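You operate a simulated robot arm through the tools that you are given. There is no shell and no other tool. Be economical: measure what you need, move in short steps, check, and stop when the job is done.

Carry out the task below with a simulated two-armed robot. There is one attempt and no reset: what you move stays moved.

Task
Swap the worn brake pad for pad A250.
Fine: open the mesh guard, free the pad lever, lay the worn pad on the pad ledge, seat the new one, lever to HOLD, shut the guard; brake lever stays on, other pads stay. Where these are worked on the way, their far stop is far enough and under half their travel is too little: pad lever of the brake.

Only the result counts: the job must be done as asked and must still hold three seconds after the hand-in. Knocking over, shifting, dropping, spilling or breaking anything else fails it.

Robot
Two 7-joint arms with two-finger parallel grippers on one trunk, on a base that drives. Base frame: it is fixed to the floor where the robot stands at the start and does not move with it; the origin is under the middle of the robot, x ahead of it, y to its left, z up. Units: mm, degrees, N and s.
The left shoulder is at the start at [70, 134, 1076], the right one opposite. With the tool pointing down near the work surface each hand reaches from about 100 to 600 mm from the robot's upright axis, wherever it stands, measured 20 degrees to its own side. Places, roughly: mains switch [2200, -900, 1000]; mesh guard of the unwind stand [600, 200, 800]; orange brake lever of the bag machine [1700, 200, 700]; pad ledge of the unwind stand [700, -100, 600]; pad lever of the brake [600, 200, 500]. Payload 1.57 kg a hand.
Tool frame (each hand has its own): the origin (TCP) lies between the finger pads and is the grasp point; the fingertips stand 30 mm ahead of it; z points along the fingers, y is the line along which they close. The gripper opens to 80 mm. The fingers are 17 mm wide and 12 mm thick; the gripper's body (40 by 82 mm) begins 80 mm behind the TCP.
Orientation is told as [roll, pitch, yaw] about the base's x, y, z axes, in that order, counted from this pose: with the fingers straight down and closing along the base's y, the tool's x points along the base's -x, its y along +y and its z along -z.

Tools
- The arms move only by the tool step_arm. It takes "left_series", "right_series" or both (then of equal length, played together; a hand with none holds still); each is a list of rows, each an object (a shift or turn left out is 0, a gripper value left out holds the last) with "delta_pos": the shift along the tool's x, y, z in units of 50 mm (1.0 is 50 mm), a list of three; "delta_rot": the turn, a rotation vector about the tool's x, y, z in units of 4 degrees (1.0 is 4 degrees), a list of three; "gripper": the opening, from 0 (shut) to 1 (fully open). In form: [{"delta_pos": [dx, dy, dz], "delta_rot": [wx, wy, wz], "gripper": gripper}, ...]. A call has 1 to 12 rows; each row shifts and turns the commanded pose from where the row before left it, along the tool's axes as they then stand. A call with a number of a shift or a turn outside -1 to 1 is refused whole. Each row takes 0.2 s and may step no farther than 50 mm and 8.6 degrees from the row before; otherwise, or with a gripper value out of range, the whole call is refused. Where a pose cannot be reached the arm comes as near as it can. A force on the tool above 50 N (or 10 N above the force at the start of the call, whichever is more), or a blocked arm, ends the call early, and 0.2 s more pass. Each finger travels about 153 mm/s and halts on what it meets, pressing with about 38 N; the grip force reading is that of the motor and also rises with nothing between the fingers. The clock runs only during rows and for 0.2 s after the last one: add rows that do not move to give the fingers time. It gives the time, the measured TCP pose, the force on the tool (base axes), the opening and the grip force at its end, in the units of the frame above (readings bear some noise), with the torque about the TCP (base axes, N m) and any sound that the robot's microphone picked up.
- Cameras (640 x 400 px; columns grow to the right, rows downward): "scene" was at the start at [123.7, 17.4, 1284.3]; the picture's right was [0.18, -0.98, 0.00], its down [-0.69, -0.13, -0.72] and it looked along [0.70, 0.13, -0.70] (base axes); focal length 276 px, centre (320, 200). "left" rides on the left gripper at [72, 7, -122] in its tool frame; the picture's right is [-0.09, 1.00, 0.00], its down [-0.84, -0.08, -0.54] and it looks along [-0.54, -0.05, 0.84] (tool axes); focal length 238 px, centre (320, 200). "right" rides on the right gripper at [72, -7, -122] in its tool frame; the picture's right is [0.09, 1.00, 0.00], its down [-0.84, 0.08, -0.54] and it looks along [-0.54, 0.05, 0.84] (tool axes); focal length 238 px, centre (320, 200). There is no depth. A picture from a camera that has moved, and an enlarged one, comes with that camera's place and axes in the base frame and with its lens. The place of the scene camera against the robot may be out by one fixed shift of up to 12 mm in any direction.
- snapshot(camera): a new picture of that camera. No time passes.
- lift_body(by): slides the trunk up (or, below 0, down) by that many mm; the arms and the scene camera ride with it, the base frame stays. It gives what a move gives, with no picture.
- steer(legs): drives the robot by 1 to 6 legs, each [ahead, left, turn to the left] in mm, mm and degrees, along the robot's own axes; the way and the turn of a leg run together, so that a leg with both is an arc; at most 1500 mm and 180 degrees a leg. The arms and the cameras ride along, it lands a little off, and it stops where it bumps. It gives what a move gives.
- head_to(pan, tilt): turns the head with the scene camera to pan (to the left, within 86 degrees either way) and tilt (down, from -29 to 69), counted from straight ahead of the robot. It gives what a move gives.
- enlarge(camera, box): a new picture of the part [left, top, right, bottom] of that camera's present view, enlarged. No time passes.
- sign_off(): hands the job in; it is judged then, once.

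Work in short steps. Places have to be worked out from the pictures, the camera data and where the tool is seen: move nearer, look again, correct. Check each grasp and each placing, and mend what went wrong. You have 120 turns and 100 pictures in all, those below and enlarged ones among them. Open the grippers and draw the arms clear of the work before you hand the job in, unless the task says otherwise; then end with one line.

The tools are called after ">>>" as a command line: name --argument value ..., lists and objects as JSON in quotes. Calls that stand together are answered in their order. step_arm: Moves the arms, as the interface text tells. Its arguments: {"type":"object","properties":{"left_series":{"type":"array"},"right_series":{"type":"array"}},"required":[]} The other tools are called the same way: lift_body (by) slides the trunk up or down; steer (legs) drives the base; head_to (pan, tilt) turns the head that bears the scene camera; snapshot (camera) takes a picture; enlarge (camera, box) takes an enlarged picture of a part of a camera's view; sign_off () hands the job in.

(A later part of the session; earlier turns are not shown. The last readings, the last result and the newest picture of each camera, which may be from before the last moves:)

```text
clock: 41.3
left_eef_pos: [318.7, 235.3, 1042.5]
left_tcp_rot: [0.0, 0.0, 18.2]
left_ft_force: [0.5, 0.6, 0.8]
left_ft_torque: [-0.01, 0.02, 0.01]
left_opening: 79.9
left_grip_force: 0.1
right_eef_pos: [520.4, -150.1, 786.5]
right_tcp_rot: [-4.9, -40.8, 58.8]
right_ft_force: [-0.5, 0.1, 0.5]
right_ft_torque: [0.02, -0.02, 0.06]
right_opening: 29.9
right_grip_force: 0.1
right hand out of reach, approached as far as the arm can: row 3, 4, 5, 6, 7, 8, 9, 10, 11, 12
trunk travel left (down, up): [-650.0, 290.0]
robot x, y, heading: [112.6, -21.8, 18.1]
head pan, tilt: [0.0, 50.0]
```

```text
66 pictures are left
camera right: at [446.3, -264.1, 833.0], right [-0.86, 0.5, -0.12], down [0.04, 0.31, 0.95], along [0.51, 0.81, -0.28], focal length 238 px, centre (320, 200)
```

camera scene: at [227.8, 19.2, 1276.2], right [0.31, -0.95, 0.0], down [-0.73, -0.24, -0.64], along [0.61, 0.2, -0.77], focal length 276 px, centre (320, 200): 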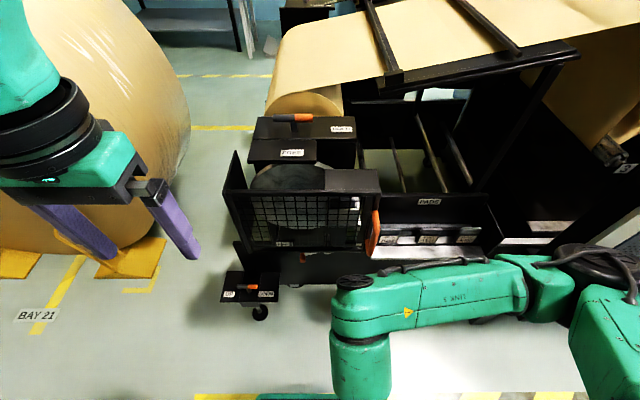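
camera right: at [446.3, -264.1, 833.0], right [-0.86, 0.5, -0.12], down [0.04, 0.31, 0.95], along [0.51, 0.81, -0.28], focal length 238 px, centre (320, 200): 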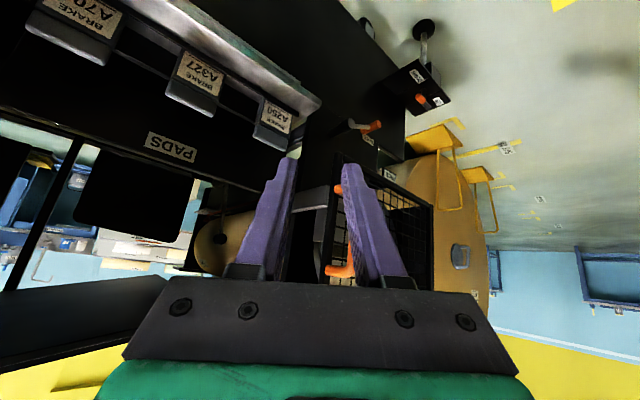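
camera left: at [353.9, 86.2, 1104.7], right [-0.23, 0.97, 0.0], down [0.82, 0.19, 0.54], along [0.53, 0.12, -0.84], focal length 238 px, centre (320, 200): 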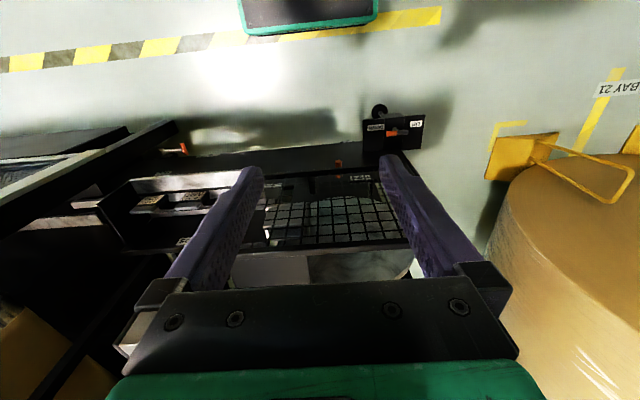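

The wrist's yaw limit is ~40° left of the robot's heading, so I reposition: shift the robot right ~250 mm and turn it left 35°, which will bring the fingers nearly parallel to the guard.

>>> steer --legs '[[-15, -252, 0], [0, 0, 35]]'

>>> snapshot --camera "right"

>>> snapshot --camera "scene"

```text
clock: 44.8
left_eef_pos: [196.9, 60.0, 1043.7]
left_tcp_rot: [0.1, -0.1, 53.2]
left_ft_force: [0.1, 0.1, 0.7]
left_ft_torque: [-0.04, -0.01, 0.0]
left_opening: 79.9
left_grip_force: 0.0
right_eef_pos: [584.3, -141.7, 785.8]
right_tcp_rot: [-4.9, -41.0, 93.8]
right_ft_force: [-0.9, 1.1, -0.3]
right_ft_torque: [0.02, -0.01, -0.01]
right_opening: 30.1
right_grip_force: 0.0
trunk travel left (down, up): [-650.0, 290.0]
robot x, y, heading: [179.5, -269.8, 53.1]
head pan, tilt: [0.0, 50.0]
```

```text
65 pictures are left
camera right: at [588.0, -275.2, 832.9], right [-0.99, -0.08, -0.12], down [-0.14, 0.27, 0.95], along [-0.04, 0.96, -0.28], focal length 238 px, centre (320, 200)
```

right: 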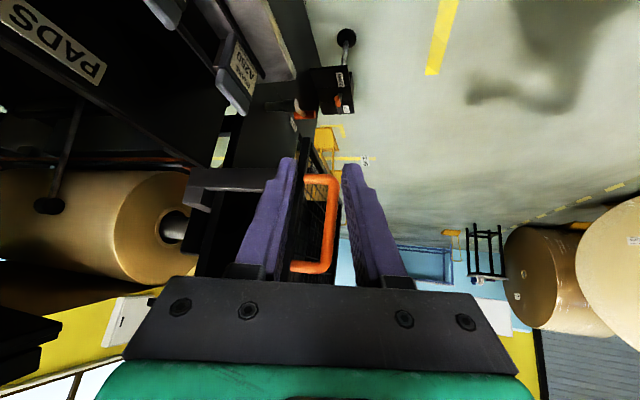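

```text
64 pictures are left
camera scene: at [247.3, -165.4, 1276.4], right [0.8, -0.6, 0.0], down [-0.46, -0.61, -0.64], along [0.39, 0.51, -0.77], focal length 276 px, centre (320, 200)
```

scene: 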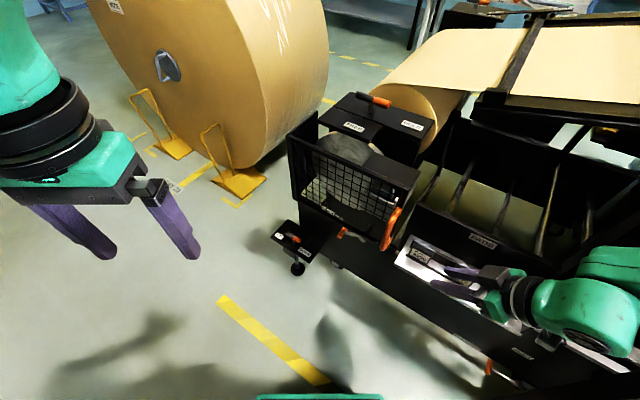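

Excellent view: the handle is a staple with ~40 mm standoff, bar at about (554,9), z 718–833. I shift to straddle it (rear finger behind the bar) and advance 100 mm, then look.

>>> step_arm --right_series '[{"delta_pos": [0, 0.406, 0]}, {"delta_pos": [-0.377, 0, 0.328]}, {"delta_pos": [-0.377, 0, 0.328]}, {"delta_pos": [-0.377, 0, 0.328]}, {"delta_pos": [-0.377, 0, 0.328]}, {}]'

>>> snapshot --camera "right"

```text
clock: 46.2
left_eef_pos: [197.2, 59.0, 1043.3]
left_tcp_rot: [0.1, 0.0, 53.2]
left_ft_force: [-0.2, -0.3, 0.5]
left_ft_torque: [0.05, 0.01, -0.01]
left_opening: 80.0
left_grip_force: 0.1
right_eef_pos: [561.9, -45.5, 785.7]
right_tcp_rot: [-4.9, -41.0, 93.7]
right_ft_force: [0.3, -0.2, 0.0]
right_ft_torque: [0.0, -0.01, -0.02]
right_opening: 29.9
right_grip_force: 0.0
right hand out of reach, approached as far as the arm can: row 4
trunk travel left (down, up): [-650.0, 290.0]
robot x, y, heading: [178.6, -268.1, 53.3]
head pan, tilt: [0.0, 50.0]
```

```text
63 pictures are left
camera right: at [565.6, -179.8, 831.7], right [-0.99, -0.08, -0.12], down [-0.14, 0.27, 0.95], along [-0.04, 0.96, -0.28], focal length 238 px, centre (320, 200)
```

right: 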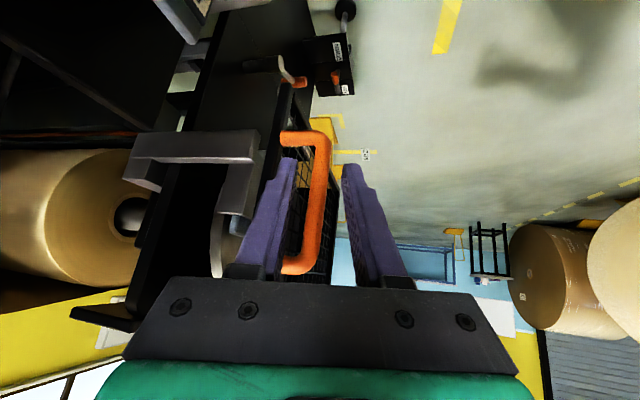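

Bar is between the fingers. I advance ~48 mm more.

>>> step_arm --right_series '[{"delta_pos": [-0.377, 0, 0.328]}, {"delta_pos": [-0.377, 0, 0.328]}, {}]'

>>> snapshot --camera "right"

```text
clock: 47.0
left_eef_pos: [197.2, 59.6, 1043.7]
left_tcp_rot: [0.0, -0.1, 53.2]
left_ft_force: [-0.7, 0.5, -0.8]
left_ft_torque: [-0.03, 0.0, 0.02]
left_opening: 80.3
left_grip_force: 0.0
right_eef_pos: [561.1, 6.3, 786.4]
right_tcp_rot: [-4.8, -40.9, 93.8]
right_ft_force: [-0.4, 0.0, 0.9]
right_ft_torque: [0.03, 0.03, 0.01]
right_opening: 30.0
right_grip_force: 0.0
trunk travel left (down, up): [-650.0, 290.0]
robot x, y, heading: [179.6, -266.8, 53.3]
head pan, tilt: [0.0, 50.0]
```

```text
62 pictures are left
camera right: at [565.1, -129.0, 831.8], right [-0.99, -0.08, -0.12], down [-0.14, 0.27, 0.95], along [-0.04, 0.96, -0.28], focal length 238 px, centre (320, 200)
```

right: 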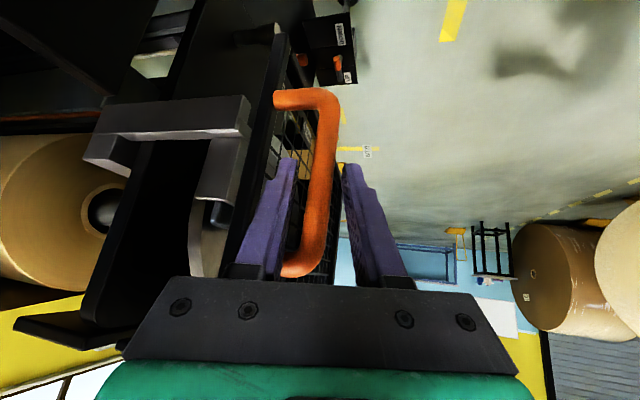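

Rear finger is behind the bar. I close on it and pull gently along the hinge arc with yaw following.

>>> step_arm --right_series '[{"gripper": 0.0}, {}, {"delta_pos": [0.024, 0.298, -0.021], "delta_rot": [0.492, 0, 0.566]}, {"delta_pos": [0.024, 0.298, -0.021], "delta_rot": [0.492, 0, 0.566]}, {"delta_pos": [0.024, 0.298, -0.021], "delta_rot": [0.492, 0, 0.566]}, {"delta_pos": [0.024, 0.298, -0.021], "delta_rot": [0.492, 0, 0.566]}]'

>>> snapshot --camera "right"

```text
clock: 48.4
left_eef_pos: [197.3, 63.0, 1041.9]
left_tcp_rot: [0.0, 0.1, 53.2]
left_ft_force: [-0.5, 0.4, 0.2]
left_ft_torque: [0.02, 0.0, -0.02]
left_opening: 80.1
left_grip_force: 0.2
right_eef_pos: [501.4, 3.1, 779.6]
right_tcp_rot: [-4.9, -41.5, 81.7]
right_ft_force: [4.7, 13.5, 0.5]
right_ft_torque: [0.36, 0.58, -0.01]
right_opening: 15.6
right_grip_force: 31.3
trunk travel left (down, up): [-650.0, 290.0]
robot x, y, heading: [176.6, -271.8, 53.1]
head pan, tilt: [0.0, 50.0]
```

```text
61 pictures are left
camera right: at [477.8, -128.9, 824.9], right [-0.98, 0.13, -0.13], down [-0.08, 0.29, 0.95], along [0.16, 0.95, -0.27], focal length 238 px, centre (320, 200)
```

right: 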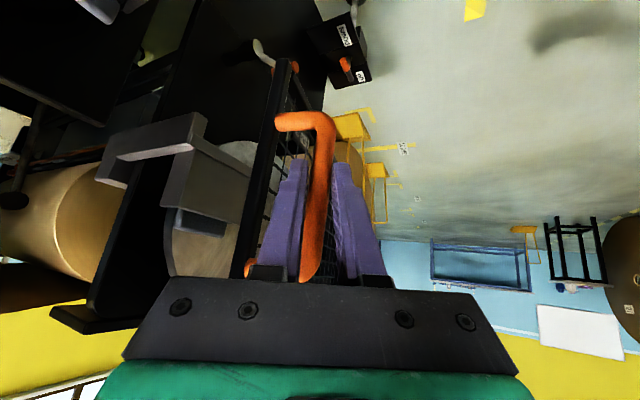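

The guard is opening. I continue along the arc with a bit more leftward motion.

>>> step_arm --right_series '[{"delta_pos": [-0.05, 0.298, 0.045], "delta_rot": [0.492, 0, 0.566]}, {"delta_pos": [-0.01, 0.298, 0.01], "delta_rot": [0.492, 0, 0.566]}, {"delta_pos": [-0.01, 0.298, 0.01], "delta_rot": [0.492, 0, 0.566]}, {"delta_pos": [-0.01, 0.298, 0.01], "delta_rot": [0.492, 0, 0.566]}, {"delta_pos": [-0.01, 0.298, 0.01], "delta_rot": [0.492, 0, 0.566]}, {"delta_pos": [-0.01, 0.298, 0.01], "delta_rot": [0.492, 0, 0.566]}, {"delta_pos": [-0.01, 0.298, 0.01], "delta_rot": [0.492, 0, 0.566]}]'

```text
clock: 50.0
left_eef_pos: [197.5, 60.2, 1042.8]
left_tcp_rot: [0.2, 0.0, 53.2]
left_ft_force: [-0.8, -0.2, -0.5]
left_ft_torque: [0.03, 0.04, -0.03]
left_opening: 79.8
left_grip_force: 0.1
right_eef_pos: [475.4, 1.4, 836.9]
right_tcp_rot: [-4.2, -42.8, 60.4]
right_ft_force: [-4.1, -9.9, -15.6]
right_ft_torque: [-0.49, 0.4, -0.05]
right_opening: 12.3
right_grip_force: 29.6
right hand out of reach, approached as far as the arm can: row 2, 3, 4, 5, 6, 7
trunk travel left (down, up): [-650.0, 290.0]
robot x, y, heading: [177.8, -268.4, 53.3]
head pan, tilt: [0.0, 50.0]
```

The arm reached a limit and drifted upward. I look at the guard's state.

>>> snapshot --camera "scene"

>>> snapshot --camera "right"

```text
60 pictures are left
camera scene: at [248.0, -166.0, 1276.4], right [0.8, -0.6, 0.0], down [-0.46, -0.61, -0.64], along [0.38, 0.51, -0.77], focal length 276 px, centre (320, 200)
```

scene: 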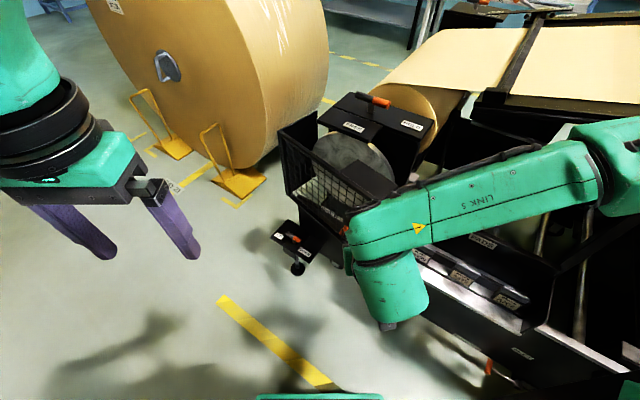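

```text
59 pictures are left
camera right: at [406.1, -115.7, 879.1], right [-0.87, 0.47, -0.12], down [0.02, 0.28, 0.96], along [0.49, 0.84, -0.25], focal length 238 px, centre (320, 200)
```

right: 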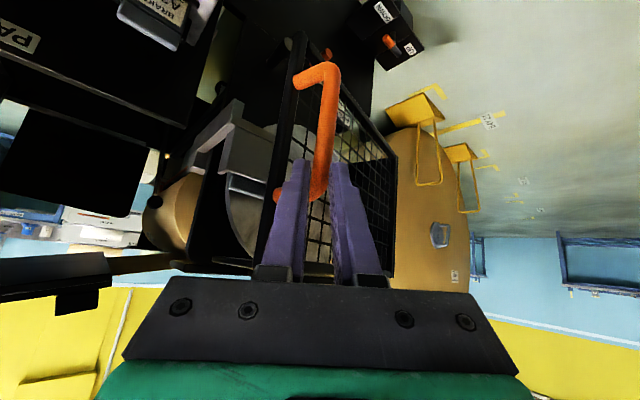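

Guard is ~22° open with the bar still gripped near its top. I lower the trunk 45 mm to recentre on the bar, then open further by driving the robot in an arc about the hinge with the hand held fixed.

>>> lift_body --by -45

>>> steer --legs '[[-13, 136, -12]]'

>>> snapshot --camera "right"

```text
clock: 50.9
left_eef_pos: [196.5, 58.9, 997.9]
left_tcp_rot: [-0.1, -0.1, 53.2]
left_ft_force: [-0.4, -1.1, 0.0]
left_ft_torque: [0.03, -0.01, -0.01]
left_opening: 80.0
left_grip_force: 0.1
right_eef_pos: [475.5, 3.3, 792.5]
right_tcp_rot: [-4.3, -43.1, 60.5]
right_ft_force: [0.0, 0.3, -0.5]
right_ft_torque: [0.05, 0.01, 0.0]
right_opening: 0.0
right_grip_force: 22.0
trunk travel left (down, up): [-605.0, 335.0]
robot x, y, heading: [176.6, -270.2, 53.6]
head pan, tilt: [0.0, 50.0]
```

```text
clock: 52.2
left_eef_pos: [156.8, 131.0, 997.9]
left_tcp_rot: [0.0, -0.1, 41.3]
left_ft_force: [0.0, 0.9, -0.2]
left_ft_torque: [0.0, 0.03, -0.01]
left_opening: 80.0
left_grip_force: 0.1
right_eef_pos: [417.9, 19.3, 791.1]
right_tcp_rot: [-4.0, -42.9, 48.6]
right_ft_force: [0.0, 0.6, 0.1]
right_ft_torque: [-0.01, -0.02, -0.01]
right_opening: 0.0
right_grip_force: 21.2
trunk travel left (down, up): [-605.0, 335.0]
robot x, y, heading: [71.4, -184.1, 41.2]
head pan, tilt: [0.0, 50.0]
```

```text
58 pictures are left
camera right: at [325.6, -82.6, 833.9], right [-0.76, 0.64, -0.12], down [0.08, 0.26, 0.96], along [0.65, 0.72, -0.25], focal length 238 px, centre (320, 200)
```

right: 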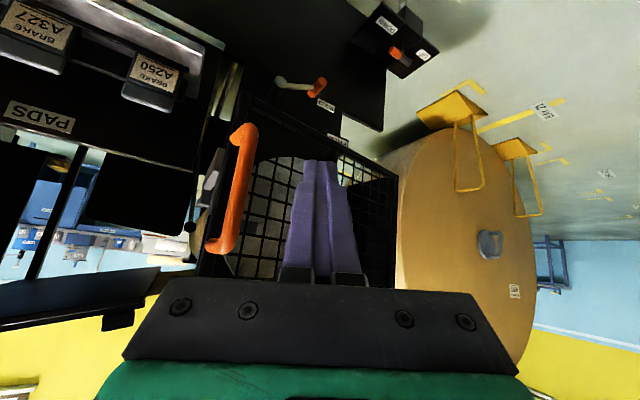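

The grip came off as I lowered; guard stands ~13° open with the bar near (489,8). I'll re-hook it: move the hand right, turn it left, then turn the robot ~12° left.

>>> step_arm --right_series '[{"delta_pos": [0.249, -0.776, -0.232]}, {"delta_pos": [0.249, -0.776, -0.232]}, {"delta_pos": [0.249, -0.776, -0.232]}, {"delta_pos": [0.249, -0.776, -0.232]}, {"delta_pos": [0.249, -0.776, -0.232]}, {"delta_rot": [-0.68, 0, -0.73], "gripper": 0.4}, {"delta_rot": [-0.68, 0, -0.73]}, {"delta_rot": [-0.68, 0, -0.73]}, {"delta_rot": [-0.68, 0, -0.73]}, {"delta_rot": [-0.68, 0, -0.73]}]'

>>> steer --legs '[[-28, 6, 12]]'

>>> snapshot --camera "right"

```text
clock: 54.4
left_eef_pos: [156.7, 132.0, 996.9]
left_tcp_rot: [0.0, 0.0, 41.3]
left_ft_force: [-0.7, -0.5, -0.2]
left_ft_torque: [-0.03, 0.02, 0.01]
left_opening: 80.0
left_grip_force: 0.0
right_eef_pos: [520.0, -132.9, 796.7]
right_tcp_rot: [-3.9, -41.9, 68.4]
right_ft_force: [0.1, 0.1, -0.2]
right_ft_torque: [0.02, 0.0, 0.0]
right_opening: 32.0
right_grip_force: 0.0
right hand out of reach, approached as far as the arm can: row 2, 3, 4
trunk travel left (down, up): [-605.0, 335.0]
robot x, y, heading: [65.9, -185.5, 41.1]
head pan, tilt: [0.0, 50.0]
```

```text
clock: 55.6
left_eef_pos: [64.1, 126.6, 998.9]
left_tcp_rot: [-0.1, -0.2, 53.4]
left_ft_force: [0.2, 0.8, -0.3]
left_ft_torque: [0.01, 0.01, 0.0]
left_opening: 79.9
left_grip_force: 0.1
right_eef_pos: [475.7, -57.0, 797.7]
right_tcp_rot: [-3.9, -41.8, 80.4]
right_ft_force: [0.1, 0.1, -0.4]
right_ft_torque: [-0.02, -0.02, 0.0]
right_opening: 32.4
right_grip_force: 0.0
trunk travel left (down, up): [-605.0, 335.0]
robot x, y, heading: [44.4, -202.1, 53.2]
head pan, tilt: [0.0, 50.0]
```

```text
57 pictures are left
camera right: at [450.6, -190.2, 840.3], right [-0.98, 0.14, -0.11], down [-0.07, 0.28, 0.96], along [0.17, 0.95, -0.27], focal length 238 px, centre (320, 200)
```

right: 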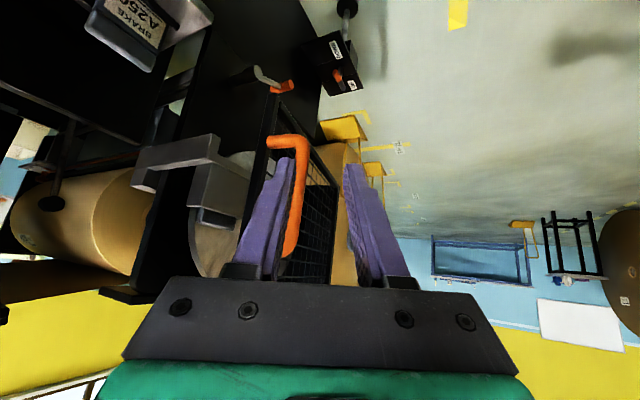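

Bar estimated at (504,8); I shift the hand 18 mm, lower 20 mm, then advance 66 mm to hook behind it.

>>> step_arm --right_series '[{"delta_pos": [0.267, -0.36, 0.298]}, {"delta_pos": [-0.328, 0, 0.293]}, {"delta_pos": [-0.328, 0, 0.293]}, {}]'

>>> snapshot --camera "right"

```text
clock: 56.6
left_eef_pos: [64.1, 126.1, 997.5]
left_tcp_rot: [0.0, -0.1, 53.3]
left_ft_force: [-0.7, -1.2, 0.6]
left_ft_torque: [0.0, 0.01, 0.0]
left_opening: 79.9
left_grip_force: 0.0
right_eef_pos: [504.4, -17.4, 777.4]
right_tcp_rot: [-3.9, -41.8, 80.5]
right_ft_force: [0.5, -0.6, 0.0]
right_ft_torque: [0.03, -0.01, -0.01]
right_opening: 31.9
right_grip_force: 0.0
trunk travel left (down, up): [-605.0, 335.0]
robot x, y, heading: [49.0, -203.4, 53.2]
head pan, tilt: [0.0, 50.0]
```

```text
56 pictures are left
camera right: at [478.9, -150.7, 822.1], right [-0.98, 0.14, -0.11], down [-0.07, 0.28, 0.96], along [0.17, 0.95, -0.27], focal length 238 px, centre (320, 200)
```

right: 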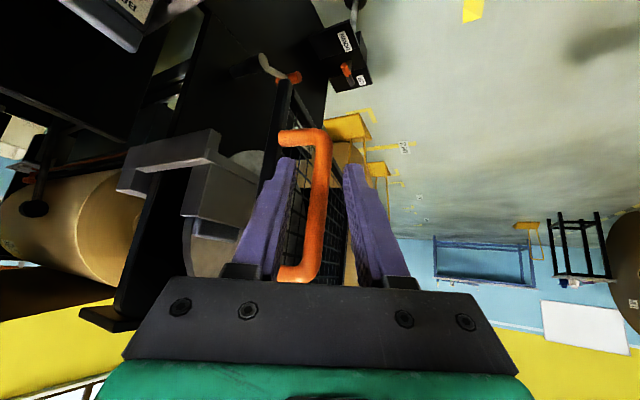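

Centred. Advance and close, then drive an arc of 12° about the hinge.

>>> step_arm --right_series '[{"delta_pos": [-0.38, 0, 0.34]}, {"gripper": 0.0}, {}, {}]'

>>> steer --legs '[[16, 141, -12]]'

>>> snapshot --camera "right"

```text
clock: 57.6
left_eef_pos: [65.9, 125.7, 997.0]
left_tcp_rot: [-0.1, -0.2, 53.4]
left_ft_force: [-0.2, -0.3, 0.3]
left_ft_torque: [0.0, -0.05, -0.01]
left_opening: 80.2
left_grip_force: 0.1
right_eef_pos: [509.5, 7.6, 776.3]
right_tcp_rot: [-3.8, -41.9, 80.3]
right_ft_force: [-0.2, -1.1, -3.5]
right_ft_torque: [0.45, 0.79, -0.05]
right_opening: 15.0
right_grip_force: 30.8
trunk travel left (down, up): [-605.0, 335.0]
robot x, y, heading: [46.1, -202.4, 53.5]
head pan, tilt: [0.0, 50.0]
```

```text
clock: 58.9
left_eef_pos: [38.8, 219.6, 998.0]
left_tcp_rot: [0.1, -0.4, 41.1]
left_ft_force: [-1.6, -1.3, 0.2]
left_ft_torque: [0.07, -0.03, -0.03]
left_opening: 80.0
left_grip_force: 0.1
right_eef_pos: [448.9, 9.0, 777.2]
right_tcp_rot: [-4.0, -41.8, 68.2]
right_ft_force: [-0.7, 0.6, 0.4]
right_ft_torque: [0.0, -0.01, 0.0]
right_opening: 0.0
right_grip_force: 21.3
trunk travel left (down, up): [-605.0, 335.0]
robot x, y, heading: [-46.3, -98.8, 41.0]
head pan, tilt: [0.0, 50.0]
```

```text
55 pictures are left
camera right: at [395.9, -116.3, 821.2], right [-0.93, 0.35, -0.11], down [-0.01, 0.29, 0.96], along [0.37, 0.89, -0.27], focal length 238 px, centre (320, 200)
```

right: 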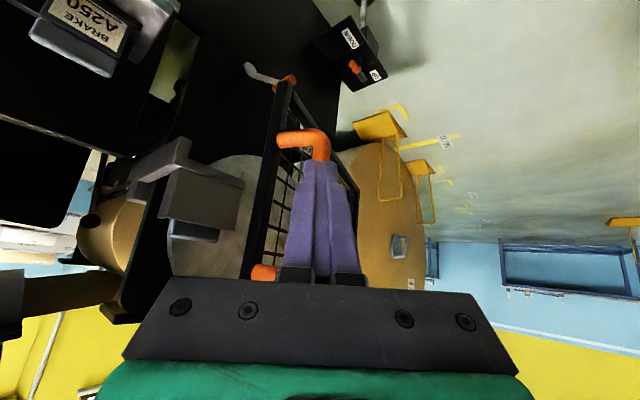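

The bar slid out at the fingertips, but the guard is now ~20–25° open. Next I'll put the closed fingers behind the guard's free edge and pull the edge itself. I drive the robot back and sideways with the arm held.

>>> steer --legs '[[-98, -50, 0], [41, -80, 0]]'

>>> snapshot --camera "right"

>>> snapshot --camera "scene"

```text
clock: 60.8
left_eef_pos: [85.5, 86.4, 997.5]
left_tcp_rot: [0.0, -0.2, 41.2]
left_ft_force: [0.3, 0.1, -0.6]
left_ft_torque: [0.05, 0.04, -0.02]
left_opening: 80.0
left_grip_force: 0.0
right_eef_pos: [492.7, -124.4, 775.2]
right_tcp_rot: [-3.8, -41.5, 68.1]
right_ft_force: [-0.2, -0.2, -0.5]
right_ft_torque: [0.02, 0.0, 0.03]
right_opening: 0.0
right_grip_force: 21.9
trunk travel left (down, up): [-605.0, 335.0]
robot x, y, heading: [-0.4, -232.8, 40.9]
head pan, tilt: [0.0, 50.0]
```

```text
54 pictures are left
camera right: at [439.9, -249.5, 820.3], right [-0.93, 0.35, -0.11], down [0.0, 0.29, 0.96], along [0.36, 0.89, -0.27], focal length 238 px, centre (320, 200)
```

right: 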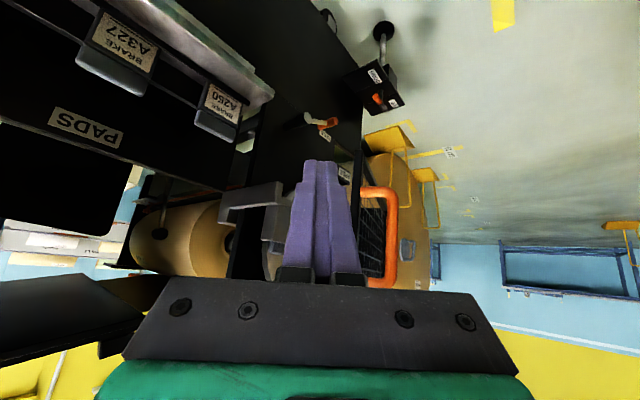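

```text
53 pictures are left
camera scene: at [85.7, -146.0, 1231.4], right [0.66, -0.75, 0.0], down [-0.58, -0.5, -0.64], along [0.48, 0.42, -0.77], focal length 276 px, centre (320, 200)
```

scene: 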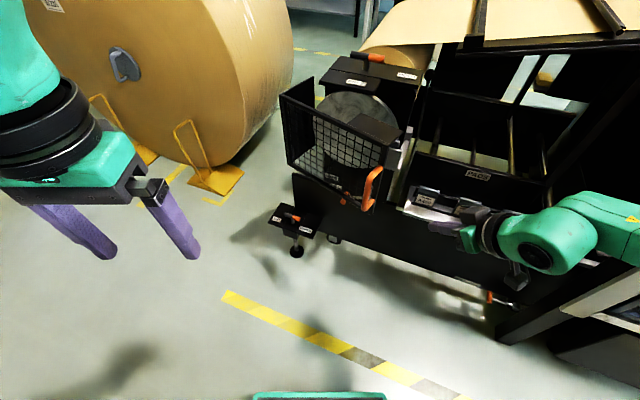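

The path for the closed fingers lies between the guard's edge (right in image) and the caliper (left). I drive in by 120 mm along the finger direction.

>>> steer --legs '[[106, 55, 0]]'

>>> snapshot --camera "right"

```text
clock: 62.0
left_eef_pos: [128.1, 197.3, 998.5]
left_tcp_rot: [0.1, -0.1, 41.1]
left_ft_force: [0.9, 0.2, -0.5]
left_ft_torque: [0.0, 0.01, 0.0]
left_opening: 80.0
left_grip_force: 0.1
right_eef_pos: [536.7, -13.6, 774.4]
right_tcp_rot: [-3.9, -41.6, 68.1]
right_ft_force: [-0.1, 0.5, 0.2]
right_ft_torque: [-0.03, 0.02, 0.0]
right_opening: 0.0
right_grip_force: 21.5
trunk travel left (down, up): [-605.0, 335.0]
robot x, y, heading: [38.3, -122.4, 41.1]
head pan, tilt: [0.0, 50.0]
```

```text
52 pictures are left
camera right: at [483.4, -138.7, 820.3], right [-0.93, 0.35, -0.11], down [0.0, 0.29, 0.96], along [0.36, 0.89, -0.27], focal length 238 px, centre (320, 200)
```

right: 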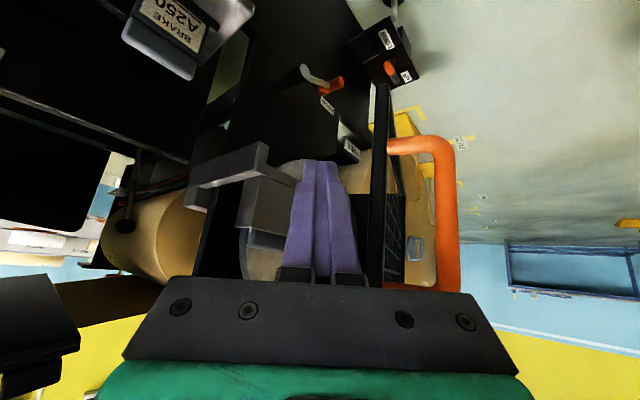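

Fingers are behind the guard edge. I go in 35 mm more while edging away from the caliper, then drive a 15° arc to swing the guard.

>>> steer --legs '[[26, 27, 0], [7, 159, -15]]'

>>> snapshot --camera "right"

>>> snapshot --camera "scene"

```text
clock: 63.9
left_eef_pos: [125.4, 339.8, 997.1]
left_tcp_rot: [0.0, -0.1, 26.4]
left_ft_force: [-1.0, -0.3, -0.5]
left_ft_torque: [-0.02, 0.01, -0.01]
left_opening: 80.0
left_grip_force: 0.0
right_eef_pos: [466.4, 29.9, 775.6]
right_tcp_rot: [-3.8, -41.5, 53.3]
right_ft_force: [0.2, 0.0, 0.4]
right_ft_torque: [-0.01, -0.02, 0.02]
right_opening: 0.0
right_grip_force: 21.2
trunk travel left (down, up): [-605.0, 335.0]
robot x, y, heading: [-40.9, 50.7, 26.5]
head pan, tilt: [0.0, 50.0]
```

```text
51 pictures are left
camera right: at [383.5, -77.6, 820.2], right [-0.81, 0.57, -0.11], down [0.07, 0.29, 0.96], along [0.58, 0.77, -0.27], focal length 238 px, centre (320, 200)
```

right: 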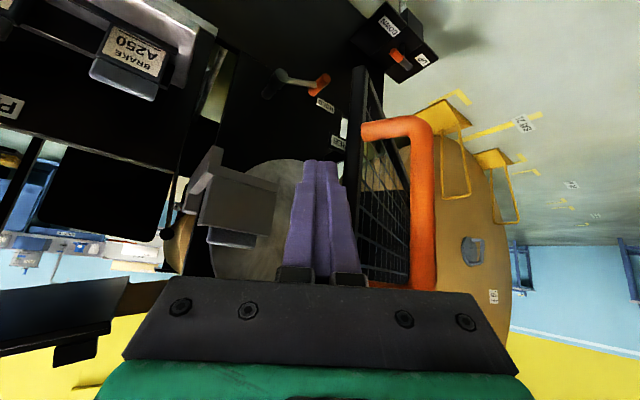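

```text
50 pictures are left
camera scene: at [66.5, 111.4, 1231.4], right [0.44, -0.9, 0.0], down [-0.69, -0.34, -0.64], along [0.58, 0.29, -0.77], focal length 276 px, centre (320, 200)
```

scene: 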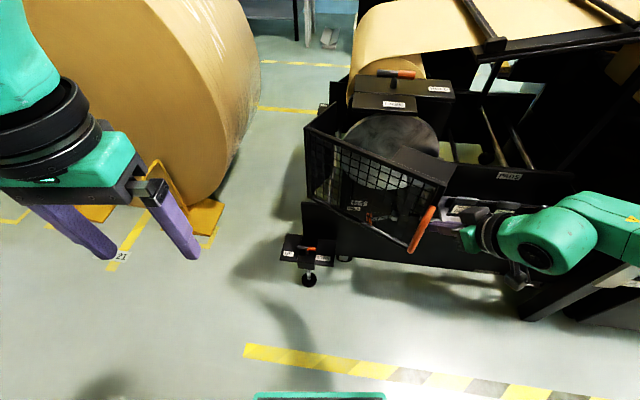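

Guard follows (≈30–35° open) with little force. I drive another 20° of arc.

>>> steer --legs '[[12, 211, -20]]'

>>> snapshot --camera "scene"

```text
clock: 65.6
left_eef_pos: [165.5, 467.5, 998.3]
left_tcp_rot: [0.0, -0.1, 6.1]
left_ft_force: [-0.6, -0.4, -0.3]
left_ft_torque: [0.01, 0.0, 0.0]
left_opening: 79.8
left_grip_force: 0.1
right_eef_pos: [380.3, 60.6, 775.4]
right_tcp_rot: [-3.9, -41.4, 33.3]
right_ft_force: [0.0, -0.5, 0.4]
right_ft_torque: [-0.01, 0.04, -0.03]
right_opening: 0.0
right_grip_force: 21.4
trunk travel left (down, up): [-605.0, 335.0]
robot x, y, heading: [-84.3, 256.4, 5.9]
head pan, tilt: [0.0, 50.0]
```

```text
49 pictures are left
camera scene: at [32.0, 272.5, 1231.4], right [0.11, -0.99, 0.0], down [-0.76, -0.08, -0.64], along [0.64, 0.07, -0.77], focal length 276 px, centre (320, 200)
```

scene: 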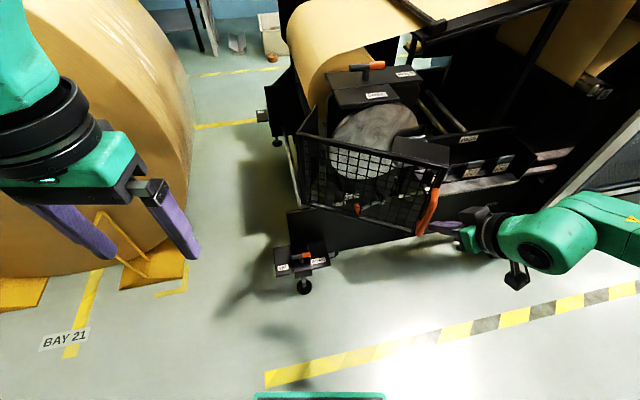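

I enlarge the guard region to judge its angle and hinge line.

>>> enlarge --camera "scene" --box '[270, 90, 478, 220]'

```text
3.08 times, centred on (374, 155) of scene
camera zoom: at [32.0, 272.5, 1231.4], right [0.11, -0.99, 0.0], down [-0.76, -0.08, -0.64], along [0.64, 0.07, -0.77], focal length 849 px, centre (154, 338)
```

zoom: 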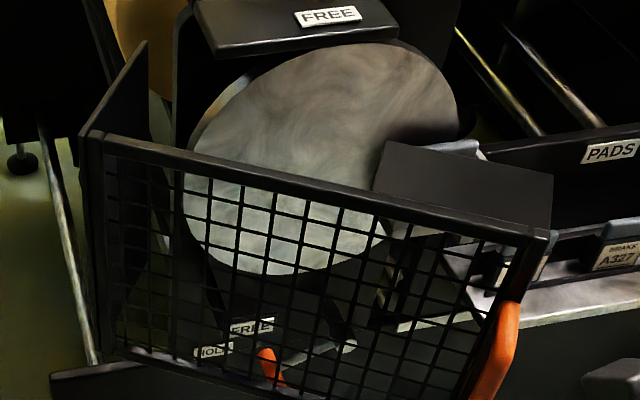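

Key finding: the guard is L-shaped, hinged at the back of its side panel, at about (620,342), and is now ~28° open. I reposition right of the stile (heading 50°) to hook behind its free edge and then swing about the right hinge.

>>> steer --legs '[[36, -504, 0], [0, 0, 44.1]]'

>>> snapshot --camera "right"

```text
clock: 70.5
left_eef_pos: [39.6, 93.8, 996.7]
left_tcp_rot: [0.1, -0.1, 50.2]
left_ft_force: [0.0, -0.4, 0.3]
left_ft_torque: [0.01, 0.0, -0.03]
left_opening: 80.0
left_grip_force: 0.1
right_eef_pos: [474.5, -50.3, 774.6]
right_tcp_rot: [-3.9, -41.6, 77.3]
right_ft_force: [0.1, 0.0, 1.1]
right_ft_torque: [-0.04, -0.05, -0.01]
right_opening: 0.0
right_grip_force: 21.9
trunk travel left (down, up): [-605.0, 335.0]
robot x, y, heading: [2.8, -233.9, 50.1]
head pan, tilt: [0.0, 50.0]
```

```text
47 pictures are left
camera right: at [442.1, -181.4, 820.3], right [-0.97, 0.2, -0.11], down [-0.05, 0.29, 0.96], along [0.22, 0.94, -0.27], focal length 238 px, centre (320, 200)
```

right: 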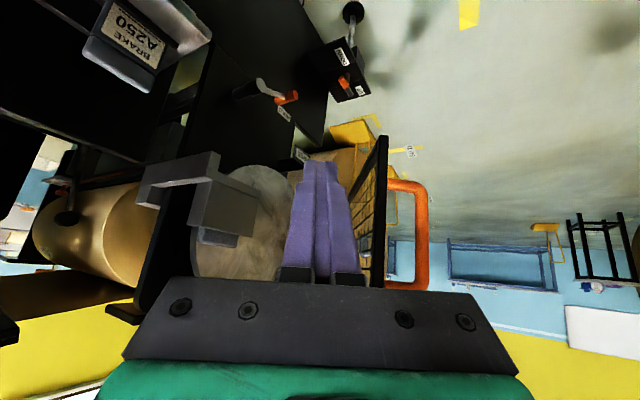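

Well aimed. I drive in 140 mm behind the guard edge, then a 15° arc about the true hinge.

>>> steer --legs '[[125, 64, 0], [44, 187, -15]]'

>>> snapshot --camera "right"

```text
clock: 73.0
left_eef_pos: [61.3, 376.5, 997.1]
left_tcp_rot: [-0.1, -0.1, 35.2]
left_ft_force: [-0.4, 0.6, -0.3]
left_ft_torque: [-0.01, 0.02, 0.02]
left_opening: 80.1
left_grip_force: 0.1
right_eef_pos: [443.0, 124.4, 776.0]
right_tcp_rot: [-3.8, -41.4, 62.2]
right_ft_force: [-2.0, -2.1, -0.9]
right_ft_torque: [0.14, -0.18, 0.08]
right_opening: 0.0
right_grip_force: 20.9
trunk travel left (down, up): [-605.0, 335.0]
robot x, y, heading: [-59.7, 73.1, 35.1]
head pan, tilt: [0.0, 50.0]
```

```text
46 pictures are left
camera right: at [378.8, 5.3, 820.3], right [-0.89, 0.44, -0.11], down [0.03, 0.29, 0.96], along [0.46, 0.85, -0.27], focal length 238 px, centre (320, 200)
```

right: 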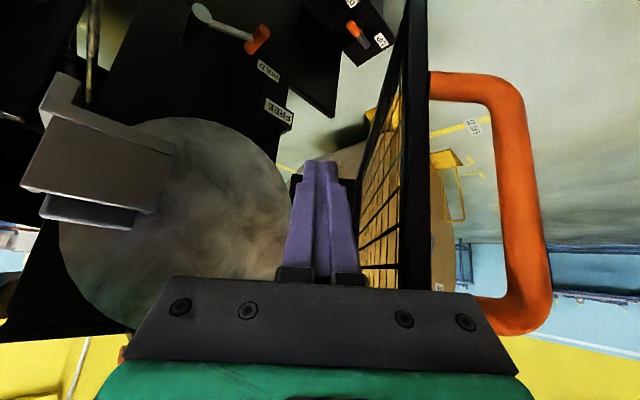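

Light contact with the guard's inner face. Continue arc 25°.

>>> steer --legs '[[73, 311, -25]]'

>>> snapshot --camera "scene"

```text
clock: 75.2
left_eef_pos: [122.7, 610.8, 998.2]
left_tcp_rot: [0.0, -0.2, 10.3]
left_ft_force: [0.6, 0.7, 0.5]
left_ft_torque: [-0.01, -0.02, 0.05]
left_opening: 80.0
left_grip_force: 0.2
right_eef_pos: [367.1, 220.7, 775.7]
right_tcp_rot: [-3.9, -41.7, 37.4]
right_ft_force: [-3.9, -1.6, -0.8]
right_ft_torque: [0.15, -0.3, 0.16]
right_opening: 0.0
right_grip_force: 21.1
trunk travel left (down, up): [-605.0, 335.0]
robot x, y, heading: [-114.5, 381.1, 10.5]
head pan, tilt: [0.0, 50.0]
```

```text
45 pictures are left
camera scene: at [3.9, 407.1, 1231.5], right [0.18, -0.98, 0.0], down [-0.75, -0.14, -0.64], along [0.63, 0.12, -0.77], focal length 276 px, centre (320, 200)
```

scene: 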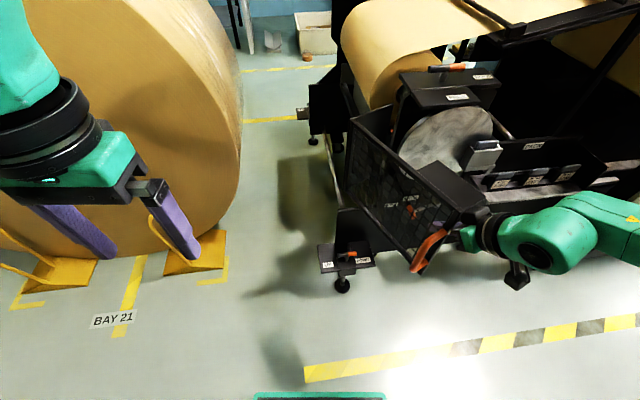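

Guard is ~55–60° open and follows easily. I check nothing is near and drive 28° further.

>>> steer --legs '[[83, 347, -28]]'

>>> snapshot --camera "scene"

```text
clock: 77.4
left_eef_pos: [304.9, 810.7, 998.7]
left_tcp_rot: [0.0, -0.1, -17.3]
left_ft_force: [-1.2, 0.2, 0.2]
left_ft_torque: [0.0, -0.02, -0.02]
left_opening: 79.8
left_grip_force: 0.1
right_eef_pos: [339.0, 350.1, 776.3]
right_tcp_rot: [-3.9, -41.6, 9.6]
right_ft_force: [-12.5, 2.8, -5.1]
right_ft_torque: [-0.33, -1.18, 0.37]
right_opening: 0.0
right_grip_force: 21.3
trunk travel left (down, up): [-605.0, 335.0]
robot x, y, heading: [-9.9, 720.1, -17.2]
head pan, tilt: [0.0, 50.0]
```

```text
44 pictures are left
camera scene: at [101.4, 682.7, 1231.6], right [-0.3, -0.95, 0.0], down [-0.73, 0.23, -0.64], along [0.62, -0.19, -0.76], focal length 276 px, centre (320, 200)
```

scene: 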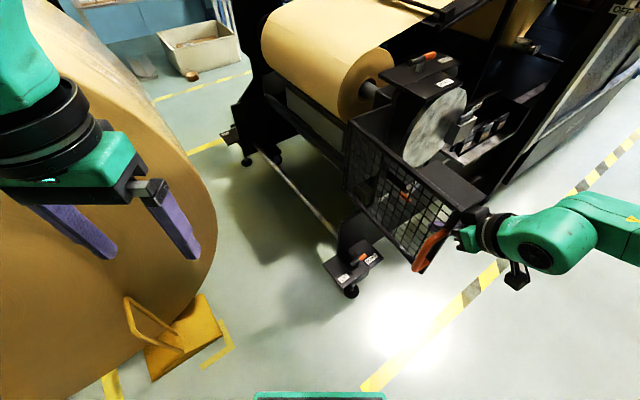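

Guard is ~85° open. I withdraw the fingers backward, drive clear to the front, turn back to face the machine, and tuck the left hand.

>>> steer --legs '[[-134, -68, 0], [154, -498, 0], [0, 0, 35.4]]'

>>> step_arm --left_series '[{"delta_pos": [0.8, 0, 0]}, {"delta_pos": [0.8, 0, 0]}, {"delta_pos": [0.8, 0, 0]}, {}, {}, {}, {}, {}, {}, {}, {}, {}]' --right_series '[{"delta_rot": [0.66, 0, 0.75]}, {"delta_rot": [0.66, 0, 0.75]}, {"delta_rot": [0.66, 0, 0.75]}, {"delta_rot": [0.66, 0, 0.75]}, {"delta_rot": [0.66, 0, 0.75]}, {"delta_rot": [0.66, 0, 0.75]}, {"delta_rot": [0.66, 0, 0.75]}, {"delta_rot": [0, -1, 0]}, {"delta_rot": [0, -1, 0]}, {"delta_rot": [0, -1, 0]}, {"delta_rot": [0, -1, 0]}, {"delta_rot": [0, -1, 0]}]'

>>> snapshot --camera "scene"

```text
clock: 83.2
left_eef_pos: [42.3, 431.9, 997.7]
left_tcp_rot: [0.0, 0.0, 18.2]
left_ft_force: [-1.3, 0.5, 0.3]
left_ft_torque: [-0.01, 0.01, -0.01]
left_opening: 79.9
left_grip_force: 0.1
right_eef_pos: [334.5, 78.4, 775.9]
right_tcp_rot: [-3.8, -41.5, 45.1]
right_ft_force: [0.8, 0.1, -0.7]
right_ft_torque: [-0.01, -0.01, 0.0]
right_opening: 0.0
right_grip_force: 20.7
trunk travel left (down, up): [-605.0, 335.0]
robot x, y, heading: [-161.2, 171.4, 18.1]
head pan, tilt: [0.0, 50.0]
```

```text
clock: 85.8
left_eef_pos: [-32.5, 405.1, 1027.3]
left_tcp_rot: [0.1, 0.0, 18.0]
left_ft_force: [0.2, -0.4, -0.1]
left_ft_torque: [0.01, 0.02, -0.02]
left_opening: 79.8
left_grip_force: 0.0
left hand out of reach, approached as far as the arm can: row 2, 3
right_eef_pos: [335.5, 76.9, 776.0]
right_tcp_rot: [-4.3, -54.8, 18.1]
right_ft_force: [0.4, -0.4, -0.3]
right_ft_torque: [-0.03, 0.02, 0.03]
right_opening: 0.0
right_grip_force: 21.4
right hand out of reach, approached as far as the arm can: row 11, 12
trunk travel left (down, up): [-605.0, 335.0]
robot x, y, heading: [-161.8, 173.6, 18.2]
head pan, tilt: [0.0, 50.0]
```

```text
43 pictures are left
camera scene: at [-49.0, 214.8, 1231.4], right [0.31, -0.95, 0.0], down [-0.73, -0.24, -0.64], along [0.61, 0.2, -0.77], focal length 276 px, centre (320, 200)
```

scene: 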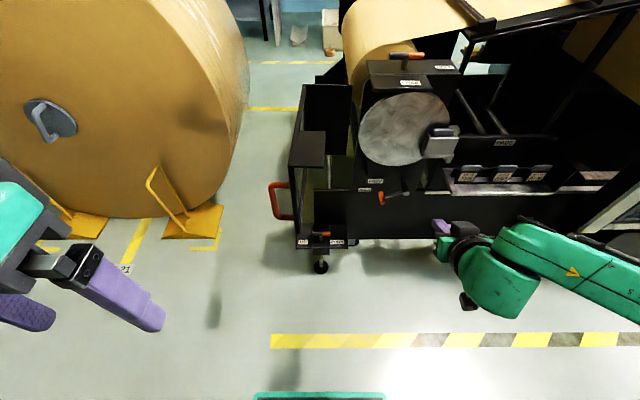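

The guard is fully open (~90°+) and clear. Next the pad lever: knob at about (602–640, 199–211, 490), pivot to its right; I'll push it up from below with closed fingers. Lower the trunk 200 and extend the right arm down/forward.

>>> lift_body --by -200

>>> step_arm --right_series '[{"delta_pos": [0.2, 0, 0.75]}, {"delta_pos": [0.2, 0, 0.75]}, {"delta_pos": [0.2, 0, 0.75]}, {"delta_pos": [0.2, 0, 0.75]}, {}]'

>>> snapshot --camera "right"

```text
clock: 87.9
left_eef_pos: [-32.1, 404.1, 827.5]
left_tcp_rot: [0.0, 0.0, 18.1]
left_ft_force: [-0.9, -0.3, 0.0]
left_ft_torque: [0.03, -0.02, 0.01]
left_opening: 80.1
left_grip_force: 0.0
right_eef_pos: [334.4, 78.0, 575.4]
right_tcp_rot: [-4.2, -54.9, 18.1]
right_ft_force: [-0.4, 0.6, 0.1]
right_ft_torque: [-0.03, 0.04, -0.02]
right_opening: 0.1
right_grip_force: 21.3
trunk travel left (down, up): [-405.0, 535.0]
robot x, y, heading: [-165.9, 175.0, 18.0]
head pan, tilt: [0.0, 50.0]
```

```text
clock: 89.1
left_eef_pos: [-32.8, 404.4, 826.8]
left_tcp_rot: [0.0, 0.0, 18.1]
left_ft_force: [-0.2, 0.9, 0.0]
left_ft_torque: [0.03, -0.02, -0.02]
left_opening: 79.8
left_grip_force: 0.0
right_eef_pos: [372.6, 83.8, 530.0]
right_tcp_rot: [-4.0, -54.7, 18.0]
right_ft_force: [-0.1, -0.1, 0.6]
right_ft_torque: [0.01, 0.0, 0.01]
right_opening: 0.0
right_grip_force: 20.6
right hand out of reach, approached as far as the arm can: row 2, 3, 4
trunk travel left (down, up): [-405.0, 535.0]
robot x, y, heading: [-164.4, 172.0, 18.3]
head pan, tilt: [0.0, 50.0]
```

```text
42 pictures are left
camera right: at [236.6, 42.3, 543.6], right [-0.3, 0.95, -0.12], down [0.01, 0.12, 0.99], along [0.95, 0.3, -0.05], focal length 238 px, centre (320, 200)
```

right: 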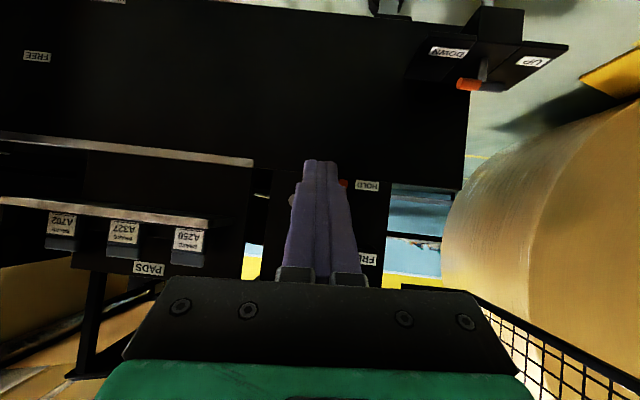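

I lower 73 mm more and drive 170 mm ahead, then look again.

>>> lift_body --by -78

>>> steer --legs '[[170, 37, 0]]'

>>> snapshot --camera "right"

>>> snapshot --camera "scene"

```text
clock: 90.3
left_eef_pos: [-32.4, 405.2, 749.5]
left_tcp_rot: [0.0, -0.1, 18.1]
left_ft_force: [-0.6, 0.7, -0.1]
left_ft_torque: [0.02, -0.03, 0.05]
left_opening: 80.0
left_grip_force: 0.0
right_eef_pos: [372.9, 84.7, 453.5]
right_tcp_rot: [-4.2, -54.7, 18.1]
right_ft_force: [0.5, -0.8, 0.5]
right_ft_torque: [0.03, 0.0, 0.0]
right_opening: 0.1
right_grip_force: 21.0
trunk travel left (down, up): [-327.0, 613.0]
robot x, y, heading: [-162.8, 172.0, 18.2]
head pan, tilt: [0.0, 50.0]
```

```text
clock: 91.7
left_eef_pos: [117.9, 493.1, 750.2]
left_tcp_rot: [-0.1, 0.0, 18.2]
left_ft_force: [0.4, 0.3, -0.1]
left_ft_torque: [-0.01, 0.0, -0.02]
left_opening: 80.0
left_grip_force: 0.1
right_eef_pos: [521.6, 173.0, 452.4]
right_tcp_rot: [-4.3, -54.7, 18.1]
right_ft_force: [0.4, -0.3, -0.2]
right_ft_torque: [0.02, -0.01, 0.0]
right_opening: 0.0
right_grip_force: 21.2
trunk travel left (down, up): [-327.0, 613.0]
robot x, y, heading: [-13.8, 258.1, 17.7]
head pan, tilt: [0.0, 50.0]
```

```text
41 pictures are left
camera right: at [385.8, 130.3, 465.4], right [-0.3, 0.95, -0.12], down [0.01, 0.13, 0.99], along [0.95, 0.3, -0.05], focal length 238 px, centre (320, 200)
```

right: 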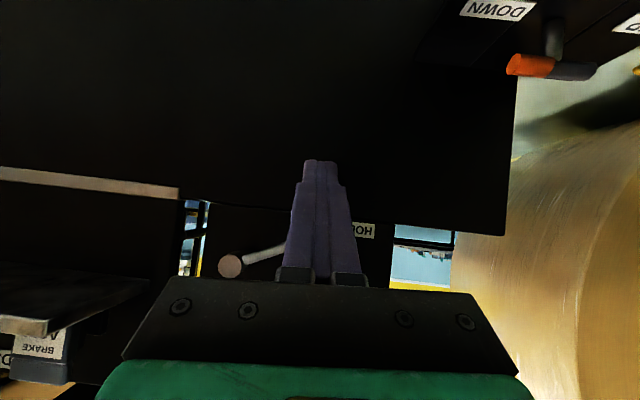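

```text
40 pictures are left
camera scene: at [100.3, 302.5, 953.3], right [0.31, -0.95, 0.0], down [-0.73, -0.24, -0.64], along [0.61, 0.2, -0.77], focal length 276 px, centre (320, 200)
```

scene: 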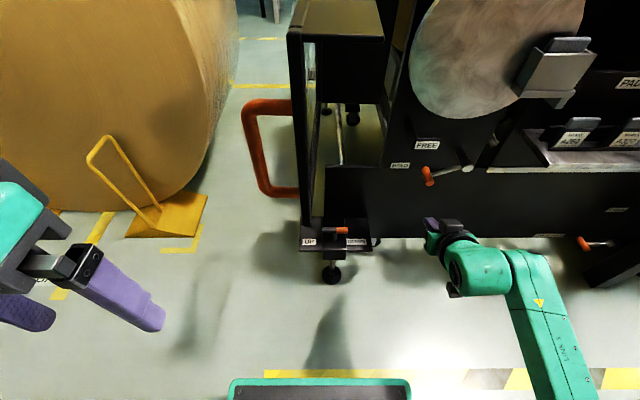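

The lever pivot is visible at ~(643,125,528) and the knob is right above/behind my finger line. I advance 80 mm underneath it and raise the trunk 60 mm.

>>> steer --legs '[[80, 0, 0]]'

>>> enlarge --camera "scene" --box '[360, 120, 520, 220]'

```text
clock: 92.8
left_eef_pos: [193.0, 517.5, 749.1]
left_tcp_rot: [0.0, 0.0, 18.2]
left_ft_force: [0.5, 0.6, 0.1]
left_ft_torque: [0.01, 0.02, 0.0]
left_opening: 80.0
left_grip_force: 0.0
right_eef_pos: [596.9, 197.7, 452.6]
right_tcp_rot: [-4.2, -54.6, 18.1]
right_ft_force: [-0.4, -0.8, -0.2]
right_ft_torque: [0.01, 0.0, -0.02]
right_opening: 0.0
right_grip_force: 21.1
trunk travel left (down, up): [-327.0, 613.0]
robot x, y, heading: [60.9, 286.5, 18.1]
head pan, tilt: [0.0, 50.0]
```

```text
4.00 times, centred on (440, 170) of scene
camera zoom: at [176.3, 327.3, 953.2], right [0.31, -0.95, 0.0], down [-0.73, -0.24, -0.64], along [0.61, 0.2, -0.77], focal length 1104 px, centre (-160, 320)
```

zoom: 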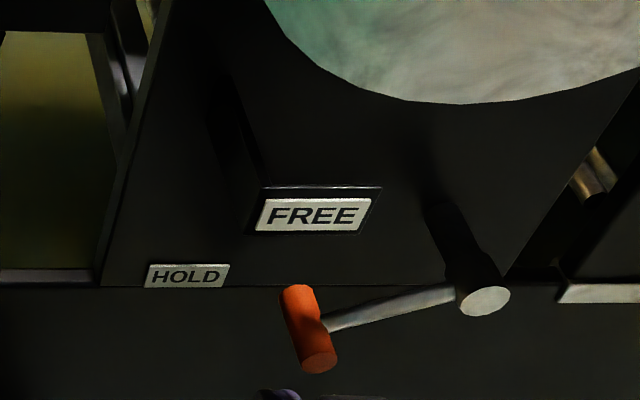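

Projection agrees: fingertips are beneath the knob, laterally aligned. Raise the trunk 60 mm.

>>> lift_body --by 60

>>> enlarge --camera "scene" --box '[360, 140, 520, 240]'

```text
clock: 93.8
left_eef_pos: [191.2, 515.8, 810.1]
left_tcp_rot: [0.0, 0.0, 18.1]
left_ft_force: [-0.1, 0.0, 0.0]
left_ft_torque: [0.02, -0.03, -0.02]
left_opening: 80.0
left_grip_force: 0.0
right_eef_pos: [598.6, 195.8, 512.6]
right_tcp_rot: [-4.2, -54.7, 18.1]
right_ft_force: [-3.4, -0.1, -0.4]
right_ft_torque: [0.02, -0.05, 0.04]
right_opening: 0.0
right_grip_force: 21.4
trunk travel left (down, up): [-387.0, 553.0]
robot x, y, heading: [61.4, 285.3, 17.9]
head pan, tilt: [0.0, 50.0]
```

```text
4.00 times, centred on (440, 190) of scene
camera zoom: at [175.4, 327.0, 1013.4], right [0.31, -0.95, 0.0], down [-0.73, -0.24, -0.64], along [0.61, 0.2, -0.77], focal length 1104 px, centre (-160, 240)
```

zoom: 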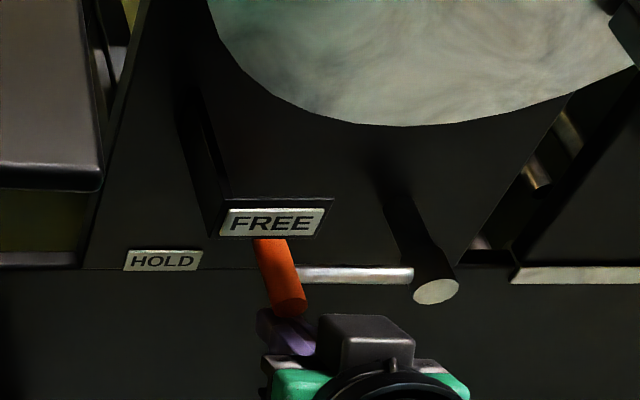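

The lever rises with the finger. Raise another 30 mm.

>>> lift_body --by 30

>>> enlarge --camera "scene" --box '[360, 140, 520, 240]'

```text
clock: 94.5
left_eef_pos: [191.6, 517.3, 839.7]
left_tcp_rot: [-0.1, -0.1, 18.2]
left_ft_force: [-0.2, 0.6, -0.4]
left_ft_torque: [-0.01, 0.0, -0.02]
left_opening: 80.0
left_grip_force: 0.1
right_eef_pos: [597.1, 196.4, 542.7]
right_tcp_rot: [-4.2, -54.7, 18.1]
right_ft_force: [-3.0, -2.6, -0.8]
right_ft_torque: [0.05, -0.05, 0.04]
right_opening: 0.0
right_grip_force: 21.1
trunk travel left (down, up): [-417.0, 523.0]
robot x, y, heading: [57.9, 289.0, 18.3]
head pan, tilt: [0.0, 50.0]
```

```text
4.00 times, centred on (440, 190) of scene
camera zoom: at [175.5, 326.8, 1043.5], right [0.31, -0.95, 0.0], down [-0.73, -0.24, -0.64], along [0.61, 0.2, -0.77], focal length 1104 px, centre (-160, 240)
```

zoom: 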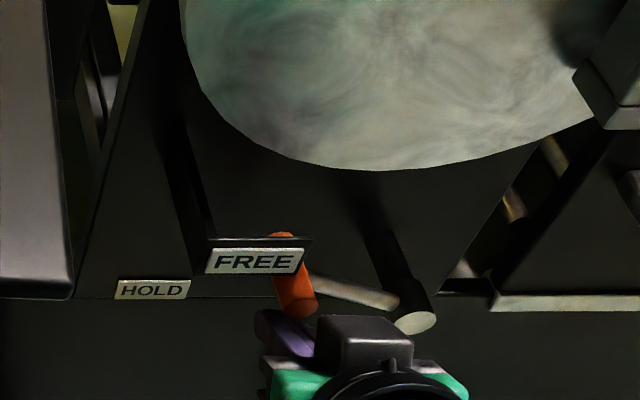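

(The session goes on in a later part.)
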